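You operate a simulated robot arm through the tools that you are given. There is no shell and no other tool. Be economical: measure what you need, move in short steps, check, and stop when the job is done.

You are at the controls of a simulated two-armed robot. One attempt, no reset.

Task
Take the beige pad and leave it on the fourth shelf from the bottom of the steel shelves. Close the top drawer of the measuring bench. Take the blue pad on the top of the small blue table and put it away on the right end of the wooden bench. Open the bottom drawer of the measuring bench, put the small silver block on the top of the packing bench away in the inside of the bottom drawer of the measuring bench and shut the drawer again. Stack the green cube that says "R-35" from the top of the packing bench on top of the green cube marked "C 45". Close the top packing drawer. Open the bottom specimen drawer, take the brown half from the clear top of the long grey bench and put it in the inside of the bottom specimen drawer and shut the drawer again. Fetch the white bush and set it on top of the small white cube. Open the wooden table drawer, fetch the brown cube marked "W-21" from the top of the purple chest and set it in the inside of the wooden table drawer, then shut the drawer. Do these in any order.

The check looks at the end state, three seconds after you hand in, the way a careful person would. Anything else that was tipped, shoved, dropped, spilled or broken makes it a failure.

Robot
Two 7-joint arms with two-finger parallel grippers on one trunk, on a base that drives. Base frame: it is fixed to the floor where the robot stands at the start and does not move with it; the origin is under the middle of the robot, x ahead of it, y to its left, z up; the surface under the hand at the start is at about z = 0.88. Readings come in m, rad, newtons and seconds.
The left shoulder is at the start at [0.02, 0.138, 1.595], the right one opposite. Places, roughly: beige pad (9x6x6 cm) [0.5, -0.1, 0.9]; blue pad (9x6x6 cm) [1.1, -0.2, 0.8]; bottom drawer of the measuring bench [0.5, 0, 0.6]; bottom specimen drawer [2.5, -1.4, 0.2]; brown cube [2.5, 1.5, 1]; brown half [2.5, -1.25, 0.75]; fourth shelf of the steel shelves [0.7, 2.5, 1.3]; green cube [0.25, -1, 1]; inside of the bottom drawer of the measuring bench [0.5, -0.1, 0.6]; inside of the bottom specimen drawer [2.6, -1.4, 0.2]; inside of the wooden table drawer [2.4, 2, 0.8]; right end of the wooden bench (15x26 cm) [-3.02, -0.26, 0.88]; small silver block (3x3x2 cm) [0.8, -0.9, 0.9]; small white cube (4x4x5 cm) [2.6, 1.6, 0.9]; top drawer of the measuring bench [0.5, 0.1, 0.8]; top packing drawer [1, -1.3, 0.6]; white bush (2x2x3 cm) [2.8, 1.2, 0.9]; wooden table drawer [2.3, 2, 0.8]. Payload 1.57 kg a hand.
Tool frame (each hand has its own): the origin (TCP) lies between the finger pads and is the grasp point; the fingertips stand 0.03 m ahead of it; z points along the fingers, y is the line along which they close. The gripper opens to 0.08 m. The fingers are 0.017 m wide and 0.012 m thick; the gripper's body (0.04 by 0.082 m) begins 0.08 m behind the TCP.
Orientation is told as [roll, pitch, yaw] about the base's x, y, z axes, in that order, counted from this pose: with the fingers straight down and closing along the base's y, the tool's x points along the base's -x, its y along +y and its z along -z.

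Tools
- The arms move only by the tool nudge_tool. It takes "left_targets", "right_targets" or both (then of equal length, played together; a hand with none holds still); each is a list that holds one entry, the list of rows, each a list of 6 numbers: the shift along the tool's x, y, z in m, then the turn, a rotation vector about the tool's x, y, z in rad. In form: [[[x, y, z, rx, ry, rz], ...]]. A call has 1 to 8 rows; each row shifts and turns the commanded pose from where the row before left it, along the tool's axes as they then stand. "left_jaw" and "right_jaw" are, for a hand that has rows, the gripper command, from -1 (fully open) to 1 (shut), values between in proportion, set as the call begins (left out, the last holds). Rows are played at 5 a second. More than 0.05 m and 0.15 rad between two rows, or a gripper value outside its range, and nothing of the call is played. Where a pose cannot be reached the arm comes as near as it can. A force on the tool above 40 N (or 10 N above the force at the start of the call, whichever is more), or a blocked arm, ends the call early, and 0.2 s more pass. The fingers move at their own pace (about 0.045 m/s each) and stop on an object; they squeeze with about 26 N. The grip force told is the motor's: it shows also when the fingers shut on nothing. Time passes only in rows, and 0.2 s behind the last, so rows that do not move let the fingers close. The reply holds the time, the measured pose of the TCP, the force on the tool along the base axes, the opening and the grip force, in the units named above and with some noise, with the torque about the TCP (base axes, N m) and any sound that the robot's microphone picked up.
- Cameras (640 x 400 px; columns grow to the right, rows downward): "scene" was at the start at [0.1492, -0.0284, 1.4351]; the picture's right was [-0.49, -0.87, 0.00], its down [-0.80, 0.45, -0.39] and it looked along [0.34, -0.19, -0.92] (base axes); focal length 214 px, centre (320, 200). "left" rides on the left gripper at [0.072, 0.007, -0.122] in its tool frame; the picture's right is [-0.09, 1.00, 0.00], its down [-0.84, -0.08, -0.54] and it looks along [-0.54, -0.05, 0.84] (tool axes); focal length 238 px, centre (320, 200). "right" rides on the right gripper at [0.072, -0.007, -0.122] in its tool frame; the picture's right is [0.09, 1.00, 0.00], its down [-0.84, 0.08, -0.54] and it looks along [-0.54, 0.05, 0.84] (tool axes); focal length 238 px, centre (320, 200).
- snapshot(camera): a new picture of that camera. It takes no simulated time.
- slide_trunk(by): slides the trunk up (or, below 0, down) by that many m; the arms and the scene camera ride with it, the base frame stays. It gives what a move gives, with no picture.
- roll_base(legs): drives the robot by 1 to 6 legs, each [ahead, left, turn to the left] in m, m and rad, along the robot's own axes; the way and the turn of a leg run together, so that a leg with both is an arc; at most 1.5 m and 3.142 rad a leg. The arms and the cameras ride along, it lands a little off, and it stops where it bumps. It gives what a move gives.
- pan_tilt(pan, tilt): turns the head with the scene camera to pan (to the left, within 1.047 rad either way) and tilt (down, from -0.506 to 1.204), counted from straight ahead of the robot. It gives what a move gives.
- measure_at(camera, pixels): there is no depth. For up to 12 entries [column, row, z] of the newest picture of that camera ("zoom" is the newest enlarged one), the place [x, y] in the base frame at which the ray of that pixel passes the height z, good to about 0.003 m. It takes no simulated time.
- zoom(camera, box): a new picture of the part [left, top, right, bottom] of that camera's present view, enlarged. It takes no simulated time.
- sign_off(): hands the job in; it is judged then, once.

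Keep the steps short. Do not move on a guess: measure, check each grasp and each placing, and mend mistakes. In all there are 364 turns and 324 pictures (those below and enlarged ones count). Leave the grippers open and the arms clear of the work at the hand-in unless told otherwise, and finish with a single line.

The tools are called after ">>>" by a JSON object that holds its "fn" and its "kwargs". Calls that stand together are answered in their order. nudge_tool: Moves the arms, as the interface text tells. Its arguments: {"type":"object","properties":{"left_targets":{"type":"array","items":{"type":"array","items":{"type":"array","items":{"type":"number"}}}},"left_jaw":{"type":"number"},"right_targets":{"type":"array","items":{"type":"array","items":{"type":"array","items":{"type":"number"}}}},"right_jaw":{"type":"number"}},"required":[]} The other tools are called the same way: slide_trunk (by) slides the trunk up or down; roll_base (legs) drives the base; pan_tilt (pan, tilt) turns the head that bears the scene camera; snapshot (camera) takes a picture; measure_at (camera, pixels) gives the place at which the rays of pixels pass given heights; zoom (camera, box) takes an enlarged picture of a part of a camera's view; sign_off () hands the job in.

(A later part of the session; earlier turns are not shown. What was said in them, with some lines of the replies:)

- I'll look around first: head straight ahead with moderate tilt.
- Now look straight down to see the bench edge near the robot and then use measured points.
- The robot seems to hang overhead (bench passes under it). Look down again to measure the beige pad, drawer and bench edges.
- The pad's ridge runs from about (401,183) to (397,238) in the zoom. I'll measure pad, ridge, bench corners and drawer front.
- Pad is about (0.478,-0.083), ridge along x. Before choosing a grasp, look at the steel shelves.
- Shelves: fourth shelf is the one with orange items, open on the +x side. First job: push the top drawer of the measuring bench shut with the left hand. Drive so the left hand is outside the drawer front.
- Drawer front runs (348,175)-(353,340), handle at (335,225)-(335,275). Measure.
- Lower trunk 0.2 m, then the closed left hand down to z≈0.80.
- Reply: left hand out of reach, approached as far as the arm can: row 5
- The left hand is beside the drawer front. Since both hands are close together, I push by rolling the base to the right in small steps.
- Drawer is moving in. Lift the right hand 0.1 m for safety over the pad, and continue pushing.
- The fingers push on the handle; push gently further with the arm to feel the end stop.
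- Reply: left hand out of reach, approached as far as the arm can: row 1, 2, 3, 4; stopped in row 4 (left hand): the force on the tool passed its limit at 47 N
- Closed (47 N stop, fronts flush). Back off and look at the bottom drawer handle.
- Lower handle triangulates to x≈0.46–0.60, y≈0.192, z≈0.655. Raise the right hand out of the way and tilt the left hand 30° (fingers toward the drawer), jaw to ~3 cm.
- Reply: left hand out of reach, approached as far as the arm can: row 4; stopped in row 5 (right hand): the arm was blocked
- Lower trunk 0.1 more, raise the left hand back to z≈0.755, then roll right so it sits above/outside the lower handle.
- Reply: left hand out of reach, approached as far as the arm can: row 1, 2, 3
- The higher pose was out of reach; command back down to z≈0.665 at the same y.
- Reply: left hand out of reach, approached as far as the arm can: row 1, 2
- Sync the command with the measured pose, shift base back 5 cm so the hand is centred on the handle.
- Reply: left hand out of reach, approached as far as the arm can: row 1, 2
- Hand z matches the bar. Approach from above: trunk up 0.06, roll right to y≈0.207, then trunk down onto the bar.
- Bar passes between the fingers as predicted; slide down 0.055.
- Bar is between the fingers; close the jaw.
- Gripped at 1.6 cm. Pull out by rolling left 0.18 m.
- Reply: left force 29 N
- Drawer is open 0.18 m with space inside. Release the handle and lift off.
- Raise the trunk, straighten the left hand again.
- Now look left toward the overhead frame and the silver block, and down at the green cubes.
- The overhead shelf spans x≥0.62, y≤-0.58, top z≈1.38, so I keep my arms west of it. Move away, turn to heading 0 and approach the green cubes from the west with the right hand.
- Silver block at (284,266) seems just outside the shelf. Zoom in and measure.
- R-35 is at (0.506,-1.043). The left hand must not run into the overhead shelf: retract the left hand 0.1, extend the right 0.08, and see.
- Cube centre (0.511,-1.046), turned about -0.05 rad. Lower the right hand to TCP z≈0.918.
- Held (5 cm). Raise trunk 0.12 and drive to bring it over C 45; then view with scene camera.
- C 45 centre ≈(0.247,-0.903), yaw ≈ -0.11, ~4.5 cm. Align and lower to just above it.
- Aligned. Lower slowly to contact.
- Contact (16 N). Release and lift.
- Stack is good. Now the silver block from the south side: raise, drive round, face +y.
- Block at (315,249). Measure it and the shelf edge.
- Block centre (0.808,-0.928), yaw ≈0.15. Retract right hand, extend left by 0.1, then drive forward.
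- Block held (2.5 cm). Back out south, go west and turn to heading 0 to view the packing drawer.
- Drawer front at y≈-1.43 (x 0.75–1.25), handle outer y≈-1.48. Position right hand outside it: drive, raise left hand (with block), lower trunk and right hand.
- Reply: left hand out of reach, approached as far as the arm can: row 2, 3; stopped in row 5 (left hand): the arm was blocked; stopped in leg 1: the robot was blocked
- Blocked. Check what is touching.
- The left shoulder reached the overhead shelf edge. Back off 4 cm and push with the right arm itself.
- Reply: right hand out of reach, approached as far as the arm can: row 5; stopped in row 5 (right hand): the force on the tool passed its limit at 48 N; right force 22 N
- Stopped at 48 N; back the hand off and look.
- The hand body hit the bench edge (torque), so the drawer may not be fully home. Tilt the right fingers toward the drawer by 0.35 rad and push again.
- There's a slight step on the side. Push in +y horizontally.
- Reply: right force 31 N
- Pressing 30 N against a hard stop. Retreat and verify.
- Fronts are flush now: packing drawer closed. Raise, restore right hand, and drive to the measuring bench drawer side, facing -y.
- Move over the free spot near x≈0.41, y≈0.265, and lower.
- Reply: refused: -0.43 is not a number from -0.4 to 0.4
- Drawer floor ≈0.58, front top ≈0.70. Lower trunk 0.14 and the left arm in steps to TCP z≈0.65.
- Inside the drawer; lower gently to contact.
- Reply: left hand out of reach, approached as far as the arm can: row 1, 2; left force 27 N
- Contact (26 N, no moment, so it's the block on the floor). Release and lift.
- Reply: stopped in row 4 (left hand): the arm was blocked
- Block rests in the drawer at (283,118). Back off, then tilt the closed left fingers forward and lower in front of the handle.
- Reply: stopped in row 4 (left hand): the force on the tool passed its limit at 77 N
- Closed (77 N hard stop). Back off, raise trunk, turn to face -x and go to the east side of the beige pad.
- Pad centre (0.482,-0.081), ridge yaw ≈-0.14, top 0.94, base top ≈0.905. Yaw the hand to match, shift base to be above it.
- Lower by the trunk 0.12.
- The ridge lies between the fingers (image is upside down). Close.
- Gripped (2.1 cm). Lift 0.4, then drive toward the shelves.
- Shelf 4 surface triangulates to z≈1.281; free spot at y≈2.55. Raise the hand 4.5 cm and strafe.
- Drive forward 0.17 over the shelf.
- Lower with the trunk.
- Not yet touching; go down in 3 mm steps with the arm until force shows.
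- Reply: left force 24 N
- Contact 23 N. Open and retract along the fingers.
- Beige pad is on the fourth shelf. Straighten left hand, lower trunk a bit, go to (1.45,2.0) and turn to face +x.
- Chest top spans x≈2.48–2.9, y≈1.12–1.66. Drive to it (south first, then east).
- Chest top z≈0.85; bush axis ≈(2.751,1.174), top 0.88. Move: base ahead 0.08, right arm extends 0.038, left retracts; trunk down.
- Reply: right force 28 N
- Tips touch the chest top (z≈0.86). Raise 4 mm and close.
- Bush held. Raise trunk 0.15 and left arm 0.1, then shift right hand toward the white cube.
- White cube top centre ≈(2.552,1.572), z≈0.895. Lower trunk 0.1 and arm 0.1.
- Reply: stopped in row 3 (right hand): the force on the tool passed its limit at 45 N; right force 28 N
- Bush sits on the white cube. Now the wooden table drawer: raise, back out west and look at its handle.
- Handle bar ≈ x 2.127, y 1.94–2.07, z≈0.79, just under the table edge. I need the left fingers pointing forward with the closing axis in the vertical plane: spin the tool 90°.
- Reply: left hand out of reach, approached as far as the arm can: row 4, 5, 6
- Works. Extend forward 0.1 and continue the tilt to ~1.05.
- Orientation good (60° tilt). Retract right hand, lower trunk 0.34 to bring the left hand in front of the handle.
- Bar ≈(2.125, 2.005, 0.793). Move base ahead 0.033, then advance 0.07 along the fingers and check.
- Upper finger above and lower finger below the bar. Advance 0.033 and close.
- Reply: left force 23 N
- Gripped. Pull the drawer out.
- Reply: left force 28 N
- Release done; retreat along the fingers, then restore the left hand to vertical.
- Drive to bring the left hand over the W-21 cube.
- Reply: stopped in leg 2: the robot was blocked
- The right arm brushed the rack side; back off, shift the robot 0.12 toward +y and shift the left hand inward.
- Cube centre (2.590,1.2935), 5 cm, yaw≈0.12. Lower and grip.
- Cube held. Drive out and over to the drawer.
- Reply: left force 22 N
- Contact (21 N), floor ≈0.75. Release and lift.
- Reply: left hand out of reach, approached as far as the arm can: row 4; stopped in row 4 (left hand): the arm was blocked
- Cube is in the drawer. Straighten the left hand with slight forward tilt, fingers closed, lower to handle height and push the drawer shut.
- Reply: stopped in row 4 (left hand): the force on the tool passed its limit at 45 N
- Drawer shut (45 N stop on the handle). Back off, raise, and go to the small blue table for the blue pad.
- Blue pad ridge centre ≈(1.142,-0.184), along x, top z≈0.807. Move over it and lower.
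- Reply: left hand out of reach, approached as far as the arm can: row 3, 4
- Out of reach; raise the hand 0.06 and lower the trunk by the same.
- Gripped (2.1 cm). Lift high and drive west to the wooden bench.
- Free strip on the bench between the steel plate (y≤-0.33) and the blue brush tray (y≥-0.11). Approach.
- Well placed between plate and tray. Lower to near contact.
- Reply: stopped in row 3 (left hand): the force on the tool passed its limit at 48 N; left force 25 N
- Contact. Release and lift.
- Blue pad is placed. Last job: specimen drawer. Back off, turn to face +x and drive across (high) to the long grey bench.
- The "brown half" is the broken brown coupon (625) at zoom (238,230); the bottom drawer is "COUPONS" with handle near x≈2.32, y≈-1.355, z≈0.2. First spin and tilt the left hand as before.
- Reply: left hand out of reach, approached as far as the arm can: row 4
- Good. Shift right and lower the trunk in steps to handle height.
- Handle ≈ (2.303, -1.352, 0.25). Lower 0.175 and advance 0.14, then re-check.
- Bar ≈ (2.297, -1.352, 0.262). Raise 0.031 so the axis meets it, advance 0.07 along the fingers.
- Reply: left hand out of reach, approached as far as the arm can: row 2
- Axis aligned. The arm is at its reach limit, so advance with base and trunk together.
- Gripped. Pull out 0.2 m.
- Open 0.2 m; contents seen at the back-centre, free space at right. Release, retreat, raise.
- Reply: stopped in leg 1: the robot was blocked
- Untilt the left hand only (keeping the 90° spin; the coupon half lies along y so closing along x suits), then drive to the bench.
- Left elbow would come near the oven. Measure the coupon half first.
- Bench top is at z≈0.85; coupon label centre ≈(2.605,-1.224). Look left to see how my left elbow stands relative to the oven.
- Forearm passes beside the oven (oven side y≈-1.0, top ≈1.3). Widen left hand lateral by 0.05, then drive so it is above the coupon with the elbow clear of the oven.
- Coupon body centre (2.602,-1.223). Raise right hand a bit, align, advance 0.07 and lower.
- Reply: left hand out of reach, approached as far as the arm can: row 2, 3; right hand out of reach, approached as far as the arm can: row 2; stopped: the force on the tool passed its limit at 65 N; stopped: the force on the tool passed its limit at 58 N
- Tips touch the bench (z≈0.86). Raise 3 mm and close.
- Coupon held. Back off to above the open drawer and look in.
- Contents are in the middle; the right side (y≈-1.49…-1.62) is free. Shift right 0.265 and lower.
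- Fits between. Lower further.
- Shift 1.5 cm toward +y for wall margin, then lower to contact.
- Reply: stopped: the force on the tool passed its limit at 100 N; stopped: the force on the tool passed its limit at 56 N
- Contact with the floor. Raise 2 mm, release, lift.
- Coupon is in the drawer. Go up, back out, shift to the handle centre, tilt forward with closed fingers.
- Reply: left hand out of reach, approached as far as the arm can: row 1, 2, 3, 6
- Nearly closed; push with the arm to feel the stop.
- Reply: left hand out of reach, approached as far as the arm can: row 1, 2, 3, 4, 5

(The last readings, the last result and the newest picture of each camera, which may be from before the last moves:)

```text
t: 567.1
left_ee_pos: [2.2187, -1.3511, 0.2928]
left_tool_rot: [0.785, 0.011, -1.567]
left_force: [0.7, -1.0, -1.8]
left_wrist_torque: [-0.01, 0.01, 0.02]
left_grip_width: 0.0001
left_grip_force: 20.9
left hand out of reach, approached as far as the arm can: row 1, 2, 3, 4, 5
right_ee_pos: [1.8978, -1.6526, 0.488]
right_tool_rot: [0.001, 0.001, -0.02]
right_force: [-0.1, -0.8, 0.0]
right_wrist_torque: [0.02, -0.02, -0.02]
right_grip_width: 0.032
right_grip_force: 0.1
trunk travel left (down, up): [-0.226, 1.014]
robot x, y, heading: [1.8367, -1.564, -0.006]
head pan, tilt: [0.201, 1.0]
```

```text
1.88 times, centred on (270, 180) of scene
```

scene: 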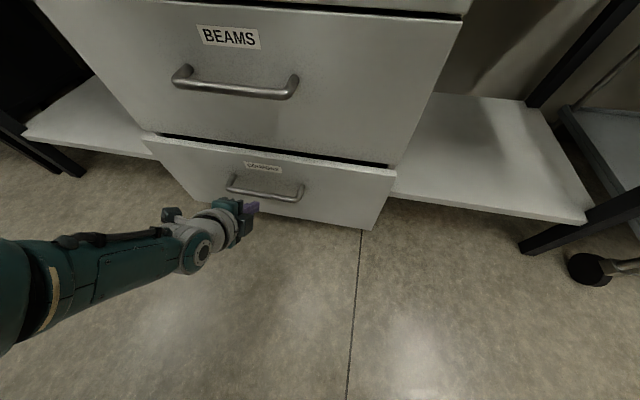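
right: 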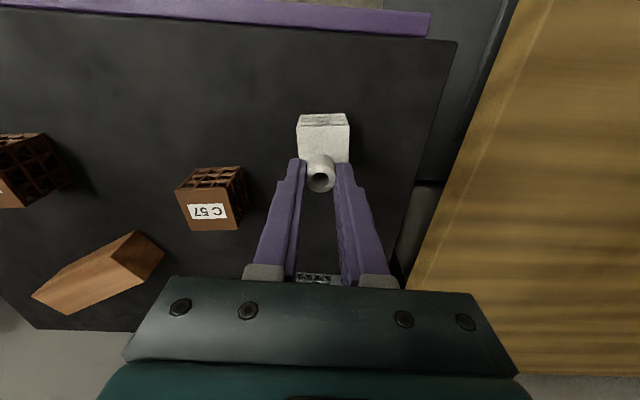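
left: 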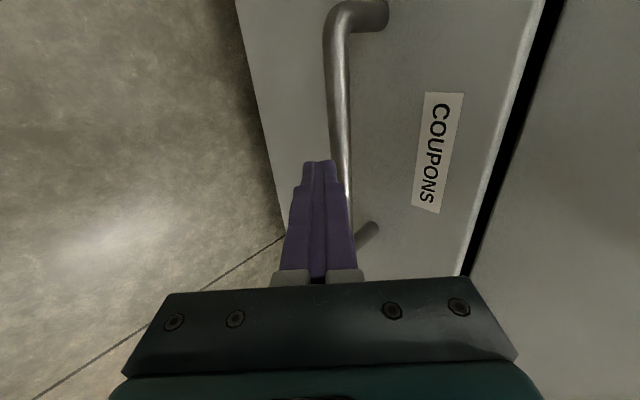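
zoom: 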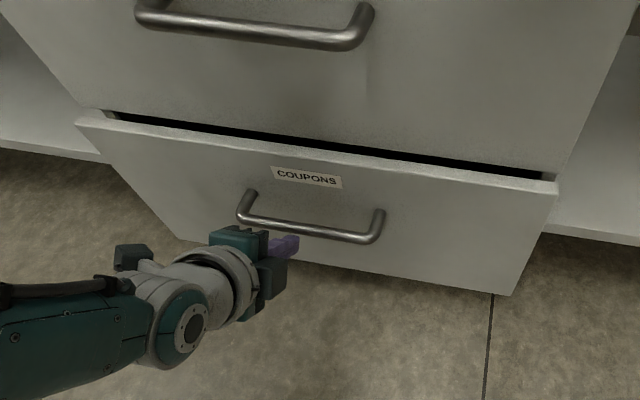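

>>> {"fn": "roll_base", "kwargs": {"legs": [[0.03, 0, 0]]}}

>>> {"fn": "zoom", "kwargs": {"camera": "scene", "box": [100, 100, 440, 260]}}

```text
t: 568.0
left_ee_pos: [2.2472, -1.3527, 0.291]
left_tool_rot: [0.784, 0.01, -1.564]
left_force: [0.0, -0.2, 0.2]
left_wrist_torque: [-0.01, 0.02, 0.0]
left_grip_width: 0.0002
left_grip_force: 21.4
right_ee_pos: [1.9277, -1.6536, 0.4875]
right_tool_rot: [0.002, 0.001, -0.021]
right_force: [-0.2, 0.1, -0.5]
right_wrist_torque: [0.03, 0.02, 0.0]
right_grip_width: 0.032
right_grip_force: 0.1
trunk travel left (down, up): [-0.226, 1.014]
robot x, y, heading: [1.8669, -1.5653, -0.011]
head pan, tilt: [0.201, 1.0]
```

```text
1.88 times, centred on (270, 180) of scene
```

zoom: 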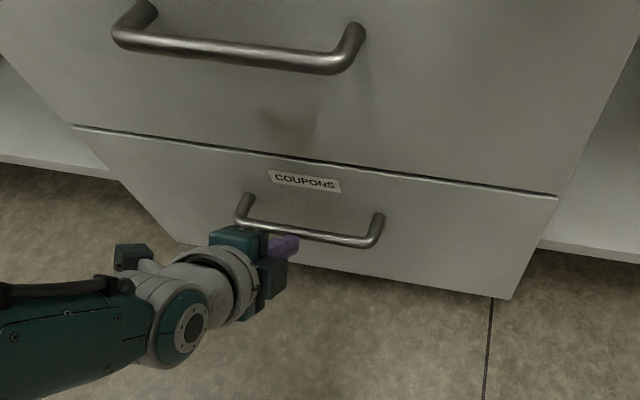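

Almost flush; push a touch more to the stop.

>>> {"fn": "roll_base", "kwargs": {"legs": [[0.015, 0, 0]]}}

>>> {"fn": "zoom", "kwargs": {"camera": "scene", "box": [100, 100, 440, 260]}}

```text
t: 568.8
left_ee_pos: [2.2511, -1.3517, 0.2899]
left_tool_rot: [0.784, 0.013, -1.566]
left_force: [-13.5, -1.5, 17.6]
left_wrist_torque: [-0.09, -0.31, -0.07]
left_grip_width: 0.0001
left_grip_force: 21.2
right_ee_pos: [1.934, -1.6522, 0.4888]
right_tool_rot: [0.002, 0.005, -0.018]
right_force: [0.2, 0.0, -1.4]
right_wrist_torque: [-0.04, 0.02, -0.03]
right_grip_width: 0.032
right_grip_force: 0.0
trunk travel left (down, up): [-0.226, 1.014]
robot x, y, heading: [1.874, -1.5631, -0.009]
head pan, tilt: [0.201, 1.0]
stopped in leg 1: the force on the tool passed its limit at 54 N (the readings are from after the stop); the commanded pose is now the measured one
```

```text
1.88 times, centred on (270, 180) of scene
```

zoom: 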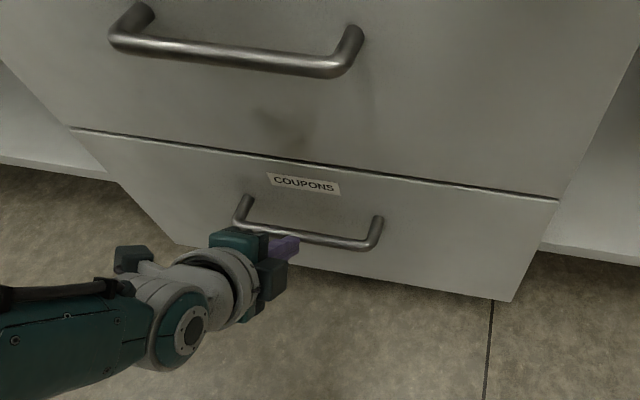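

Shut (54 N stop). Back off, raise, open grippers, then inspect the packing bench area.

>>> {"fn": "roll_base", "kwargs": {"legs": [[-0.18, 0, 0]]}}

>>> {"fn": "slide_trunk", "kwargs": {"by": 0.4}}

>>> {"fn": "slide_trunk", "kwargs": {"by": 0.4}}

>>> {"fn": "nudge_tool", "kwargs": {"left_targets": [[[0, 0, 0, 0.13, 0, 0], [0, 0, 0, 0.13, 0, 0], [0, 0, 0, 0.13, 0, 0], [0, 0, 0, 0.13, 0, 0], [0, 0, 0, 0.13, 0, 0], [0, 0, 0, 0.13, 0, 0]]], "right_targets": [[[0, 0, 0, 0, 0, 0], [0, 0, 0, 0, 0, 0], [0, 0, 0, 0, 0, 0], [0, 0, 0, 0, 0, 0], [0, 0, 0, 0, 0, 0], [0, 0, 0, 0, 0, 0]]], "left_jaw": -1, "right_jaw": -1}}

>>> {"fn": "pan_tilt", "kwargs": {"pan": 0, "tilt": 0.7}}

>>> {"fn": "snapshot", "kwargs": {"camera": "scene"}}

```text
t: 570.3
left_ee_pos: [2.0766, -1.349, 0.293]
left_tool_rot: [0.787, 0.011, -1.559]
left_force: [-0.7, 0.6, -0.6]
left_wrist_torque: [0.01, -0.04, -0.02]
left_grip_width: 0.0
left_grip_force: 21.6
right_ee_pos: [1.7589, -1.651, 0.4888]
right_tool_rot: [0.001, 0.001, -0.014]
right_force: [-0.2, 0.4, 0.1]
right_wrist_torque: [-0.01, 0.06, -0.03]
right_grip_width: 0.032
right_grip_force: 0.0
trunk travel left (down, up): [-0.226, 1.014]
robot x, y, heading: [1.6914, -1.5622, -0.005]
head pan, tilt: [0.201, 1.0]
```

```text
t: 574.1
left_ee_pos: [2.0769, -1.349, 0.6921]
left_tool_rot: [0.787, 0.011, -1.559]
left_force: [0.0, 0.5, -0.4]
left_wrist_torque: [0.0, 0.03, 0.02]
left_grip_width: 0.0
left_grip_force: 21.0
right_ee_pos: [1.7596, -1.651, 0.8884]
right_tool_rot: [0.001, 0.002, -0.014]
right_force: [0.5, -0.4, 0.0]
right_wrist_torque: [0.01, 0.01, -0.01]
right_grip_width: 0.0321
right_grip_force: 0.0
trunk travel left (down, up): [-0.626, 0.614]
robot x, y, heading: [1.6971, -1.5604, -0.01]
head pan, tilt: [0.201, 1.0]
```

```text
t: 577.9
left_ee_pos: [2.0758, -1.3491, 1.0931]
left_tool_rot: [0.788, 0.01, -1.562]
left_force: [1.3, -0.4, -0.1]
left_wrist_torque: [0.01, 0.01, 0.03]
left_grip_width: 0.0001
left_grip_force: 21.3
right_ee_pos: [1.7576, -1.651, 1.2884]
right_tool_rot: [0.002, 0.001, -0.014]
right_force: [-0.3, 0.1, -0.1]
right_wrist_torque: [0.0, 0.0, 0.01]
right_grip_width: 0.0321
right_grip_force: 0.0
trunk travel left (down, up): [-1.026, 0.214]
robot x, y, heading: [1.6946, -1.5602, -0.004]
head pan, tilt: [0.201, 1.0]
```

```text
t: 579.3
left_ee_pos: [2.0291, -1.3395, 1.1003]
left_tool_rot: [0.006, 0.011, -1.561]
left_force: [-0.3, 0.1, -0.3]
left_wrist_torque: [0.0, -0.04, 0.04]
left_grip_width: 0.08
left_grip_force: 0.1
left hand out of reach, approached as far as the arm can: row 1, 4, 5, 6
right_ee_pos: [1.7586, -1.651, 1.2876]
right_tool_rot: [0.002, 0.0, -0.014]
right_force: [0.1, -0.4, 0.1]
right_wrist_torque: [0.01, -0.01, 0.01]
right_grip_width: 0.08
right_grip_force: 0.0
trunk travel left (down, up): [-1.026, 0.214]
robot x, y, heading: [1.6926, -1.5643, -0.009]
head pan, tilt: [0.201, 1.0]
```

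```text
t: 580.1
left_ee_pos: [2.03, -1.3393, 1.0998]
left_tool_rot: [0.007, 0.01, -1.561]
left_force: [-0.9, -0.1, -0.2]
left_wrist_torque: [0.0, 0.04, -0.02]
left_grip_width: 0.0802
left_grip_force: 0.1
right_ee_pos: [1.7596, -1.6521, 1.2877]
right_tool_rot: [0.001, 0.002, -0.015]
right_force: [0.1, -0.5, 0.4]
right_wrist_torque: [-0.03, 0.0, 0.03]
right_grip_width: 0.08
right_grip_force: 0.1
trunk travel left (down, up): [-1.026, 0.214]
robot x, y, heading: [1.6946, -1.5619, -0.003]
head pan, tilt: [0.0, 0.7]
```

```text
98 pictures are left
```

scene: 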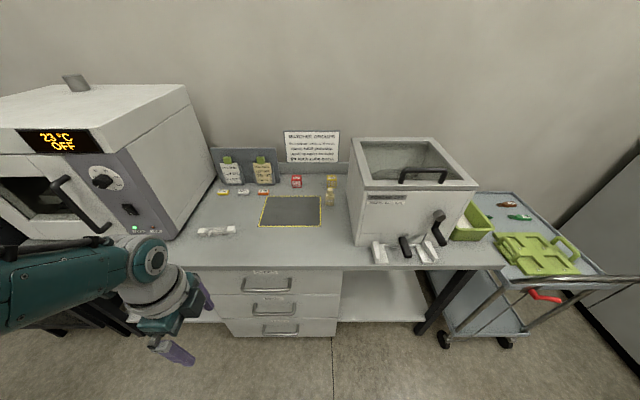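

Inspect the packing bench: turn left to face it.

>>> {"fn": "roll_base", "kwargs": {"legs": [[0, 0, 2.6]]}}

>>> {"fn": "pan_tilt", "kwargs": {"pan": 0.1, "tilt": 0.5}}

>>> {"fn": "snapshot", "kwargs": {"camera": "scene"}}

>>> {"fn": "pan_tilt", "kwargs": {"pan": 0.6, "tilt": 0.7}}

>>> {"fn": "snapshot", "kwargs": {"camera": "scene"}}

```text
t: 586.7
left_ee_pos: [1.294, -1.5832, 1.0987]
left_tool_rot: [0.007, 0.012, 1.047]
left_force: [0.4, -0.6, -0.6]
left_wrist_torque: [0.0, 0.01, -0.03]
left_grip_width: 0.0803
left_grip_force: 0.0
right_ee_pos: [1.6848, -1.4526, 1.2885]
right_tool_rot: [0.002, 0.003, 2.593]
right_force: [-0.4, 0.4, -0.4]
right_wrist_torque: [0.01, -0.03, -0.01]
right_grip_width: 0.0797
right_grip_force: 0.1
trunk travel left (down, up): [-1.026, 0.214]
robot x, y, heading: [1.694, -1.5642, 2.601]
head pan, tilt: [0.0, 0.7]
```

```text
t: 587.4
left_ee_pos: [1.2939, -1.5839, 1.1002]
left_tool_rot: [0.007, 0.013, 1.044]
left_force: [0.4, 0.1, 0.6]
left_wrist_torque: [-0.01, 0.01, -0.01]
left_grip_width: 0.0801
left_grip_force: 0.0
right_ee_pos: [1.6848, -1.4525, 1.2887]
right_tool_rot: [0.001, 0.002, 2.591]
right_force: [0.1, -0.1, 0.0]
right_wrist_torque: [0.01, 0.01, 0.0]
right_grip_width: 0.0802
right_grip_force: 0.1
trunk travel left (down, up): [-1.026, 0.214]
robot x, y, heading: [1.6951, -1.5607, 2.605]
head pan, tilt: [0.099, 0.499]
```

```text
97 pictures are left
```

scene: 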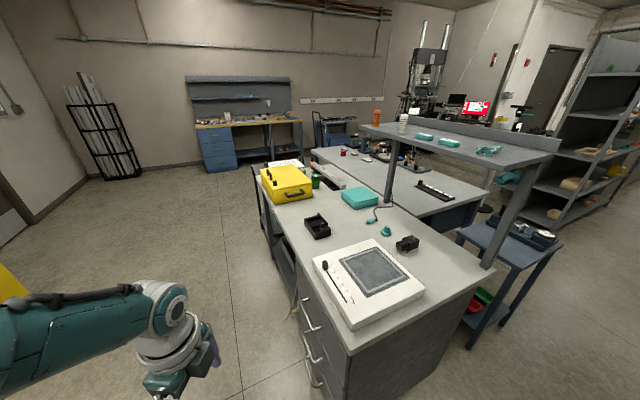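

```text
t: 588.4
left_ee_pos: [1.2938, -1.5832, 1.1002]
left_tool_rot: [0.007, 0.012, 1.044]
left_force: [-0.7, -0.6, 0.8]
left_wrist_torque: [0.0, 0.0, -0.02]
left_grip_width: 0.0799
left_grip_force: 0.0
right_ee_pos: [1.6851, -1.4523, 1.2879]
right_tool_rot: [0.002, 0.001, 2.59]
right_force: [-0.2, 1.3, -0.3]
right_wrist_torque: [0.03, -0.04, 0.01]
right_grip_width: 0.0799
right_grip_force: 0.0
trunk travel left (down, up): [-1.026, 0.214]
robot x, y, heading: [1.6937, -1.5625, 2.609]
head pan, tilt: [0.6, 0.7]
```

```text
96 pictures are left
```

scene: 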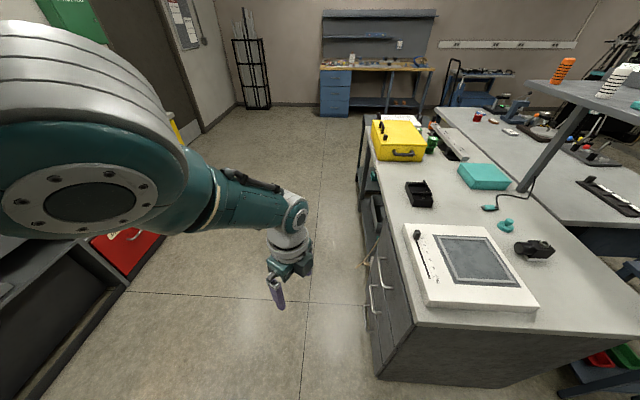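

>>> {"fn": "zoom", "kwargs": {"camera": "scene", "box": [340, 100, 560, 390]}}

>>> {"fn": "pan_tilt", "kwargs": {"pan": 0.2, "tilt": 0.4}}

>>> {"fn": "zoom", "kwargs": {"camera": "scene", "box": [240, 100, 480, 260]}}

>>> {"fn": "zoom", "kwargs": {"camera": "scene", "box": [540, 30, 640, 220]}}

```text
1.38 times, centred on (450, 245) of scene
```

zoom: 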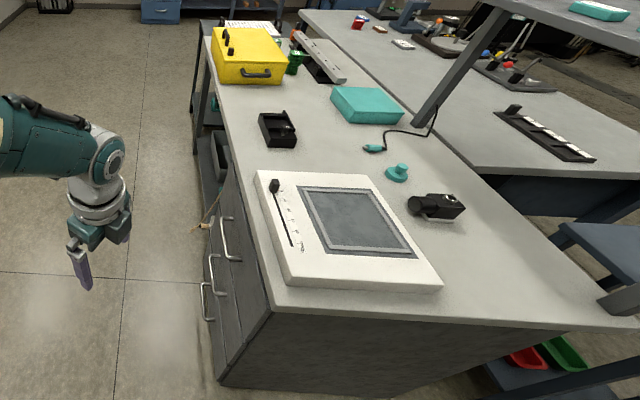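

```text
t: 589.2
left_ee_pos: [1.2951, -1.5839, 1.0996]
left_tool_rot: [0.006, 0.012, 1.045]
left_force: [-0.6, -0.6, -0.2]
left_wrist_torque: [0.01, -0.02, -0.02]
left_grip_width: 0.0802
left_grip_force: 0.0
right_ee_pos: [1.6855, -1.454, 1.2877]
right_tool_rot: [0.002, 0.002, 2.591]
right_force: [-0.5, 0.5, -0.2]
right_wrist_torque: [0.0, 0.01, -0.02]
right_grip_width: 0.0798
right_grip_force: 0.1
trunk travel left (down, up): [-1.026, 0.214]
robot x, y, heading: [1.6964, -1.5603, 2.607]
head pan, tilt: [0.201, 0.4]
```

```text
2.50 times, centred on (360, 180) of scene
```

zoom: 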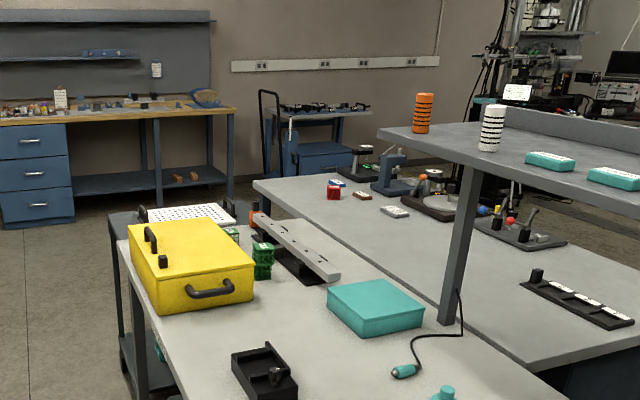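

```text
2.11 times, centred on (590, 125) of scene
```

zoom: 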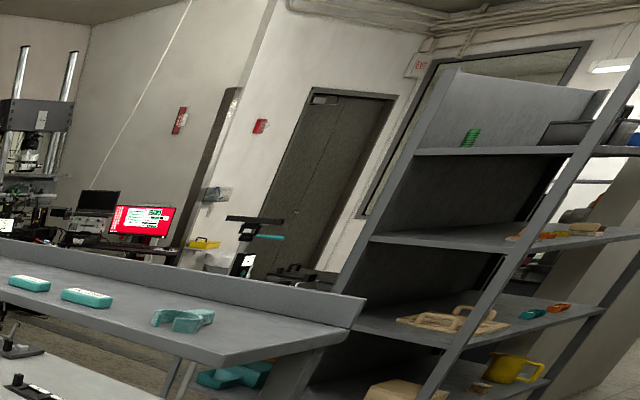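

Everything there is intact. Check the measuring-bench drawers and the chest from the north side: move east a bit, then north.

>>> {"fn": "roll_base", "kwargs": {"legs": [[-0.215, -0.127, 0], [0.584, -0.99, 0], [0.584, -0.99, 0]]}}

>>> {"fn": "pan_tilt", "kwargs": {"pan": 0.6, "tilt": 0.5}}

>>> {"fn": "snapshot", "kwargs": {"camera": "scene"}}

>>> {"fn": "pan_tilt", "kwargs": {"pan": -1.0, "tilt": 0.3}}

>>> {"fn": "snapshot", "kwargs": {"camera": "scene"}}

```text
t: 601.9
left_ee_pos: [1.6553, 0.7036, 1.0994]
left_tool_rot: [0.006, 0.012, 1.03]
left_force: [0.0, -0.2, -0.1]
left_wrist_torque: [0.0, 0.01, -0.01]
left_grip_width: 0.08
left_grip_force: 0.0
right_ee_pos: [2.0488, 0.8291, 1.289]
right_tool_rot: [0.002, 0.003, 2.576]
right_force: [0.3, 0.5, 0.2]
right_wrist_torque: [0.01, 0.0, 0.0]
right_grip_width: 0.08
right_grip_force: 0.1
trunk travel left (down, up): [-1.026, 0.214]
robot x, y, heading: [2.0551, 0.7216, 2.587]
head pan, tilt: [0.201, 0.4]
```

```text
t: 602.7
left_ee_pos: [1.6551, 0.704, 1.0993]
left_tool_rot: [0.007, 0.011, 1.028]
left_force: [0.0, 0.0, 0.3]
left_wrist_torque: [-0.01, 0.01, 0.0]
left_grip_width: 0.0802
left_grip_force: 0.0
right_ee_pos: [2.0492, 0.8294, 1.2876]
right_tool_rot: [0.002, 0.001, 2.576]
right_force: [-0.5, 0.2, -1.2]
right_wrist_torque: [-0.01, -0.01, 0.0]
right_grip_width: 0.0801
right_grip_force: 0.0
trunk travel left (down, up): [-1.026, 0.214]
robot x, y, heading: [2.0583, 0.7188, 2.592]
head pan, tilt: [0.6, 0.499]
```

```text
92 pictures are left
```

scene: 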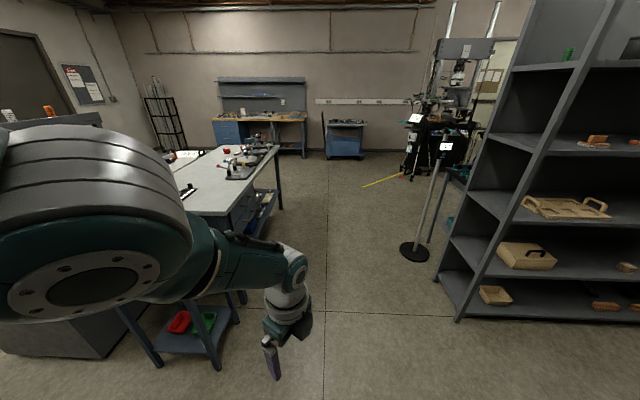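

```text
t: 604.4
left_ee_pos: [1.6533, 0.7042, 1.0993]
left_tool_rot: [0.007, 0.013, 1.03]
left_force: [-0.1, -0.4, -0.5]
left_wrist_torque: [0.0, -0.02, -0.01]
left_grip_width: 0.0799
left_grip_force: 0.1
right_ee_pos: [2.0483, 0.8282, 1.2882]
right_tool_rot: [0.002, 0.002, 2.577]
right_force: [-0.6, 0.3, -0.1]
right_wrist_torque: [0.01, -0.03, 0.02]
right_grip_width: 0.0801
right_grip_force: 0.1
trunk travel left (down, up): [-1.026, 0.214]
robot x, y, heading: [2.0557, 0.7185, 2.586]
head pan, tilt: [-1.0, 0.3]
```

```text
91 pictures are left
```

scene: 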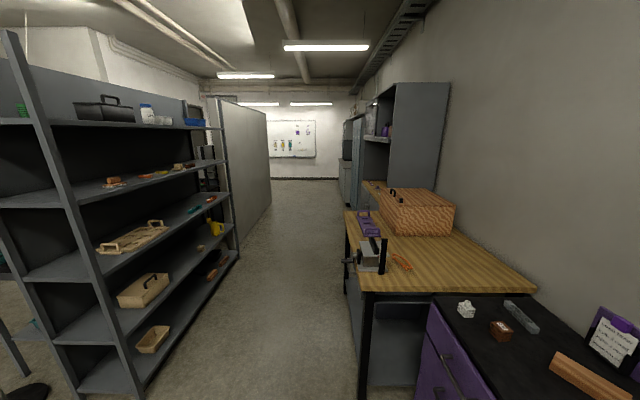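

>>> {"fn": "zoom", "kwargs": {"camera": "scene", "box": [80, 130, 240, 230]}}

>>> {"fn": "zoom", "kwargs": {"camera": "scene", "box": [330, 220, 550, 400]}}

>>> {"fn": "pan_tilt", "kwargs": {"pan": 0.6, "tilt": 0.5}}

>>> {"fn": "zoom", "kwargs": {"camera": "scene", "box": [170, 100, 330, 260]}}

```text
4.00 times, centred on (160, 180) of scene
```

zoom: 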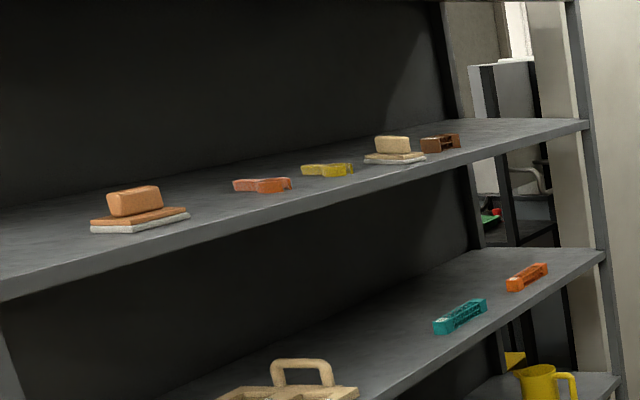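

```text
2.22 times, centred on (440, 310) of scene
```

zoom: 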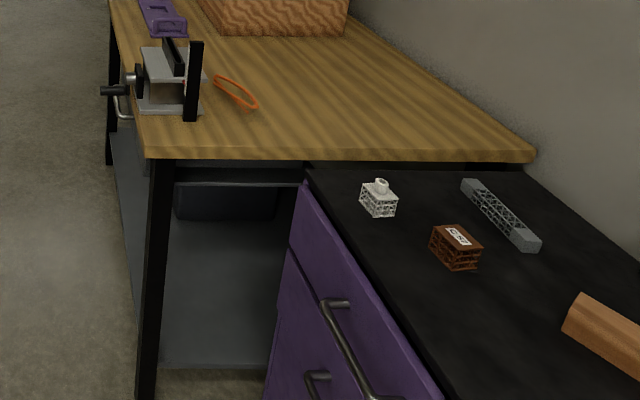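

```text
t: 606.1
left_ee_pos: [1.6548, 0.7048, 1.0997]
left_tool_rot: [0.007, 0.012, 1.03]
left_force: [0.5, -0.2, -0.7]
left_wrist_torque: [0.0, 0.01, -0.01]
left_grip_width: 0.0802
left_grip_force: 0.0
right_ee_pos: [2.0487, 0.8286, 1.289]
right_tool_rot: [0.002, 0.003, 2.576]
right_force: [-0.5, -0.1, 0.1]
right_wrist_torque: [0.01, 0.0, -0.01]
right_grip_width: 0.0801
right_grip_force: 0.1
trunk travel left (down, up): [-1.026, 0.214]
robot x, y, heading: [2.0567, 0.7228, 2.587]
head pan, tilt: [0.6, 0.499]
```

```text
2.50 times, centred on (250, 180) of scene
```

zoom: 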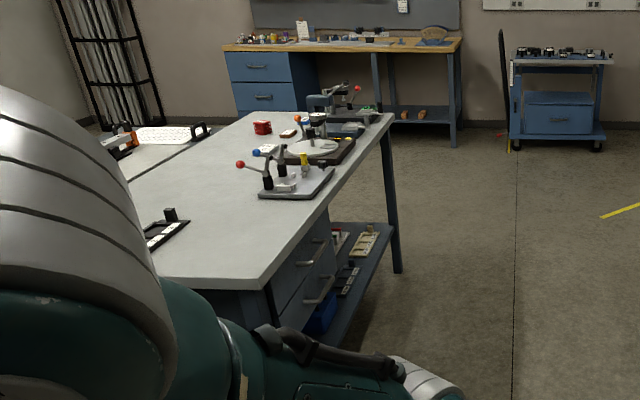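

All placements and drawers check out, grippers are open and the arms are clear. Handing in.

>>> {"fn": "sign_off", "kwargs": {}}

```text
The job is handed in.
```

All nine tasks are done: every block, pad, bush and coupon is in its place, all the drawers are shut, and I handed in with the grippers open and the arms clear of the work.
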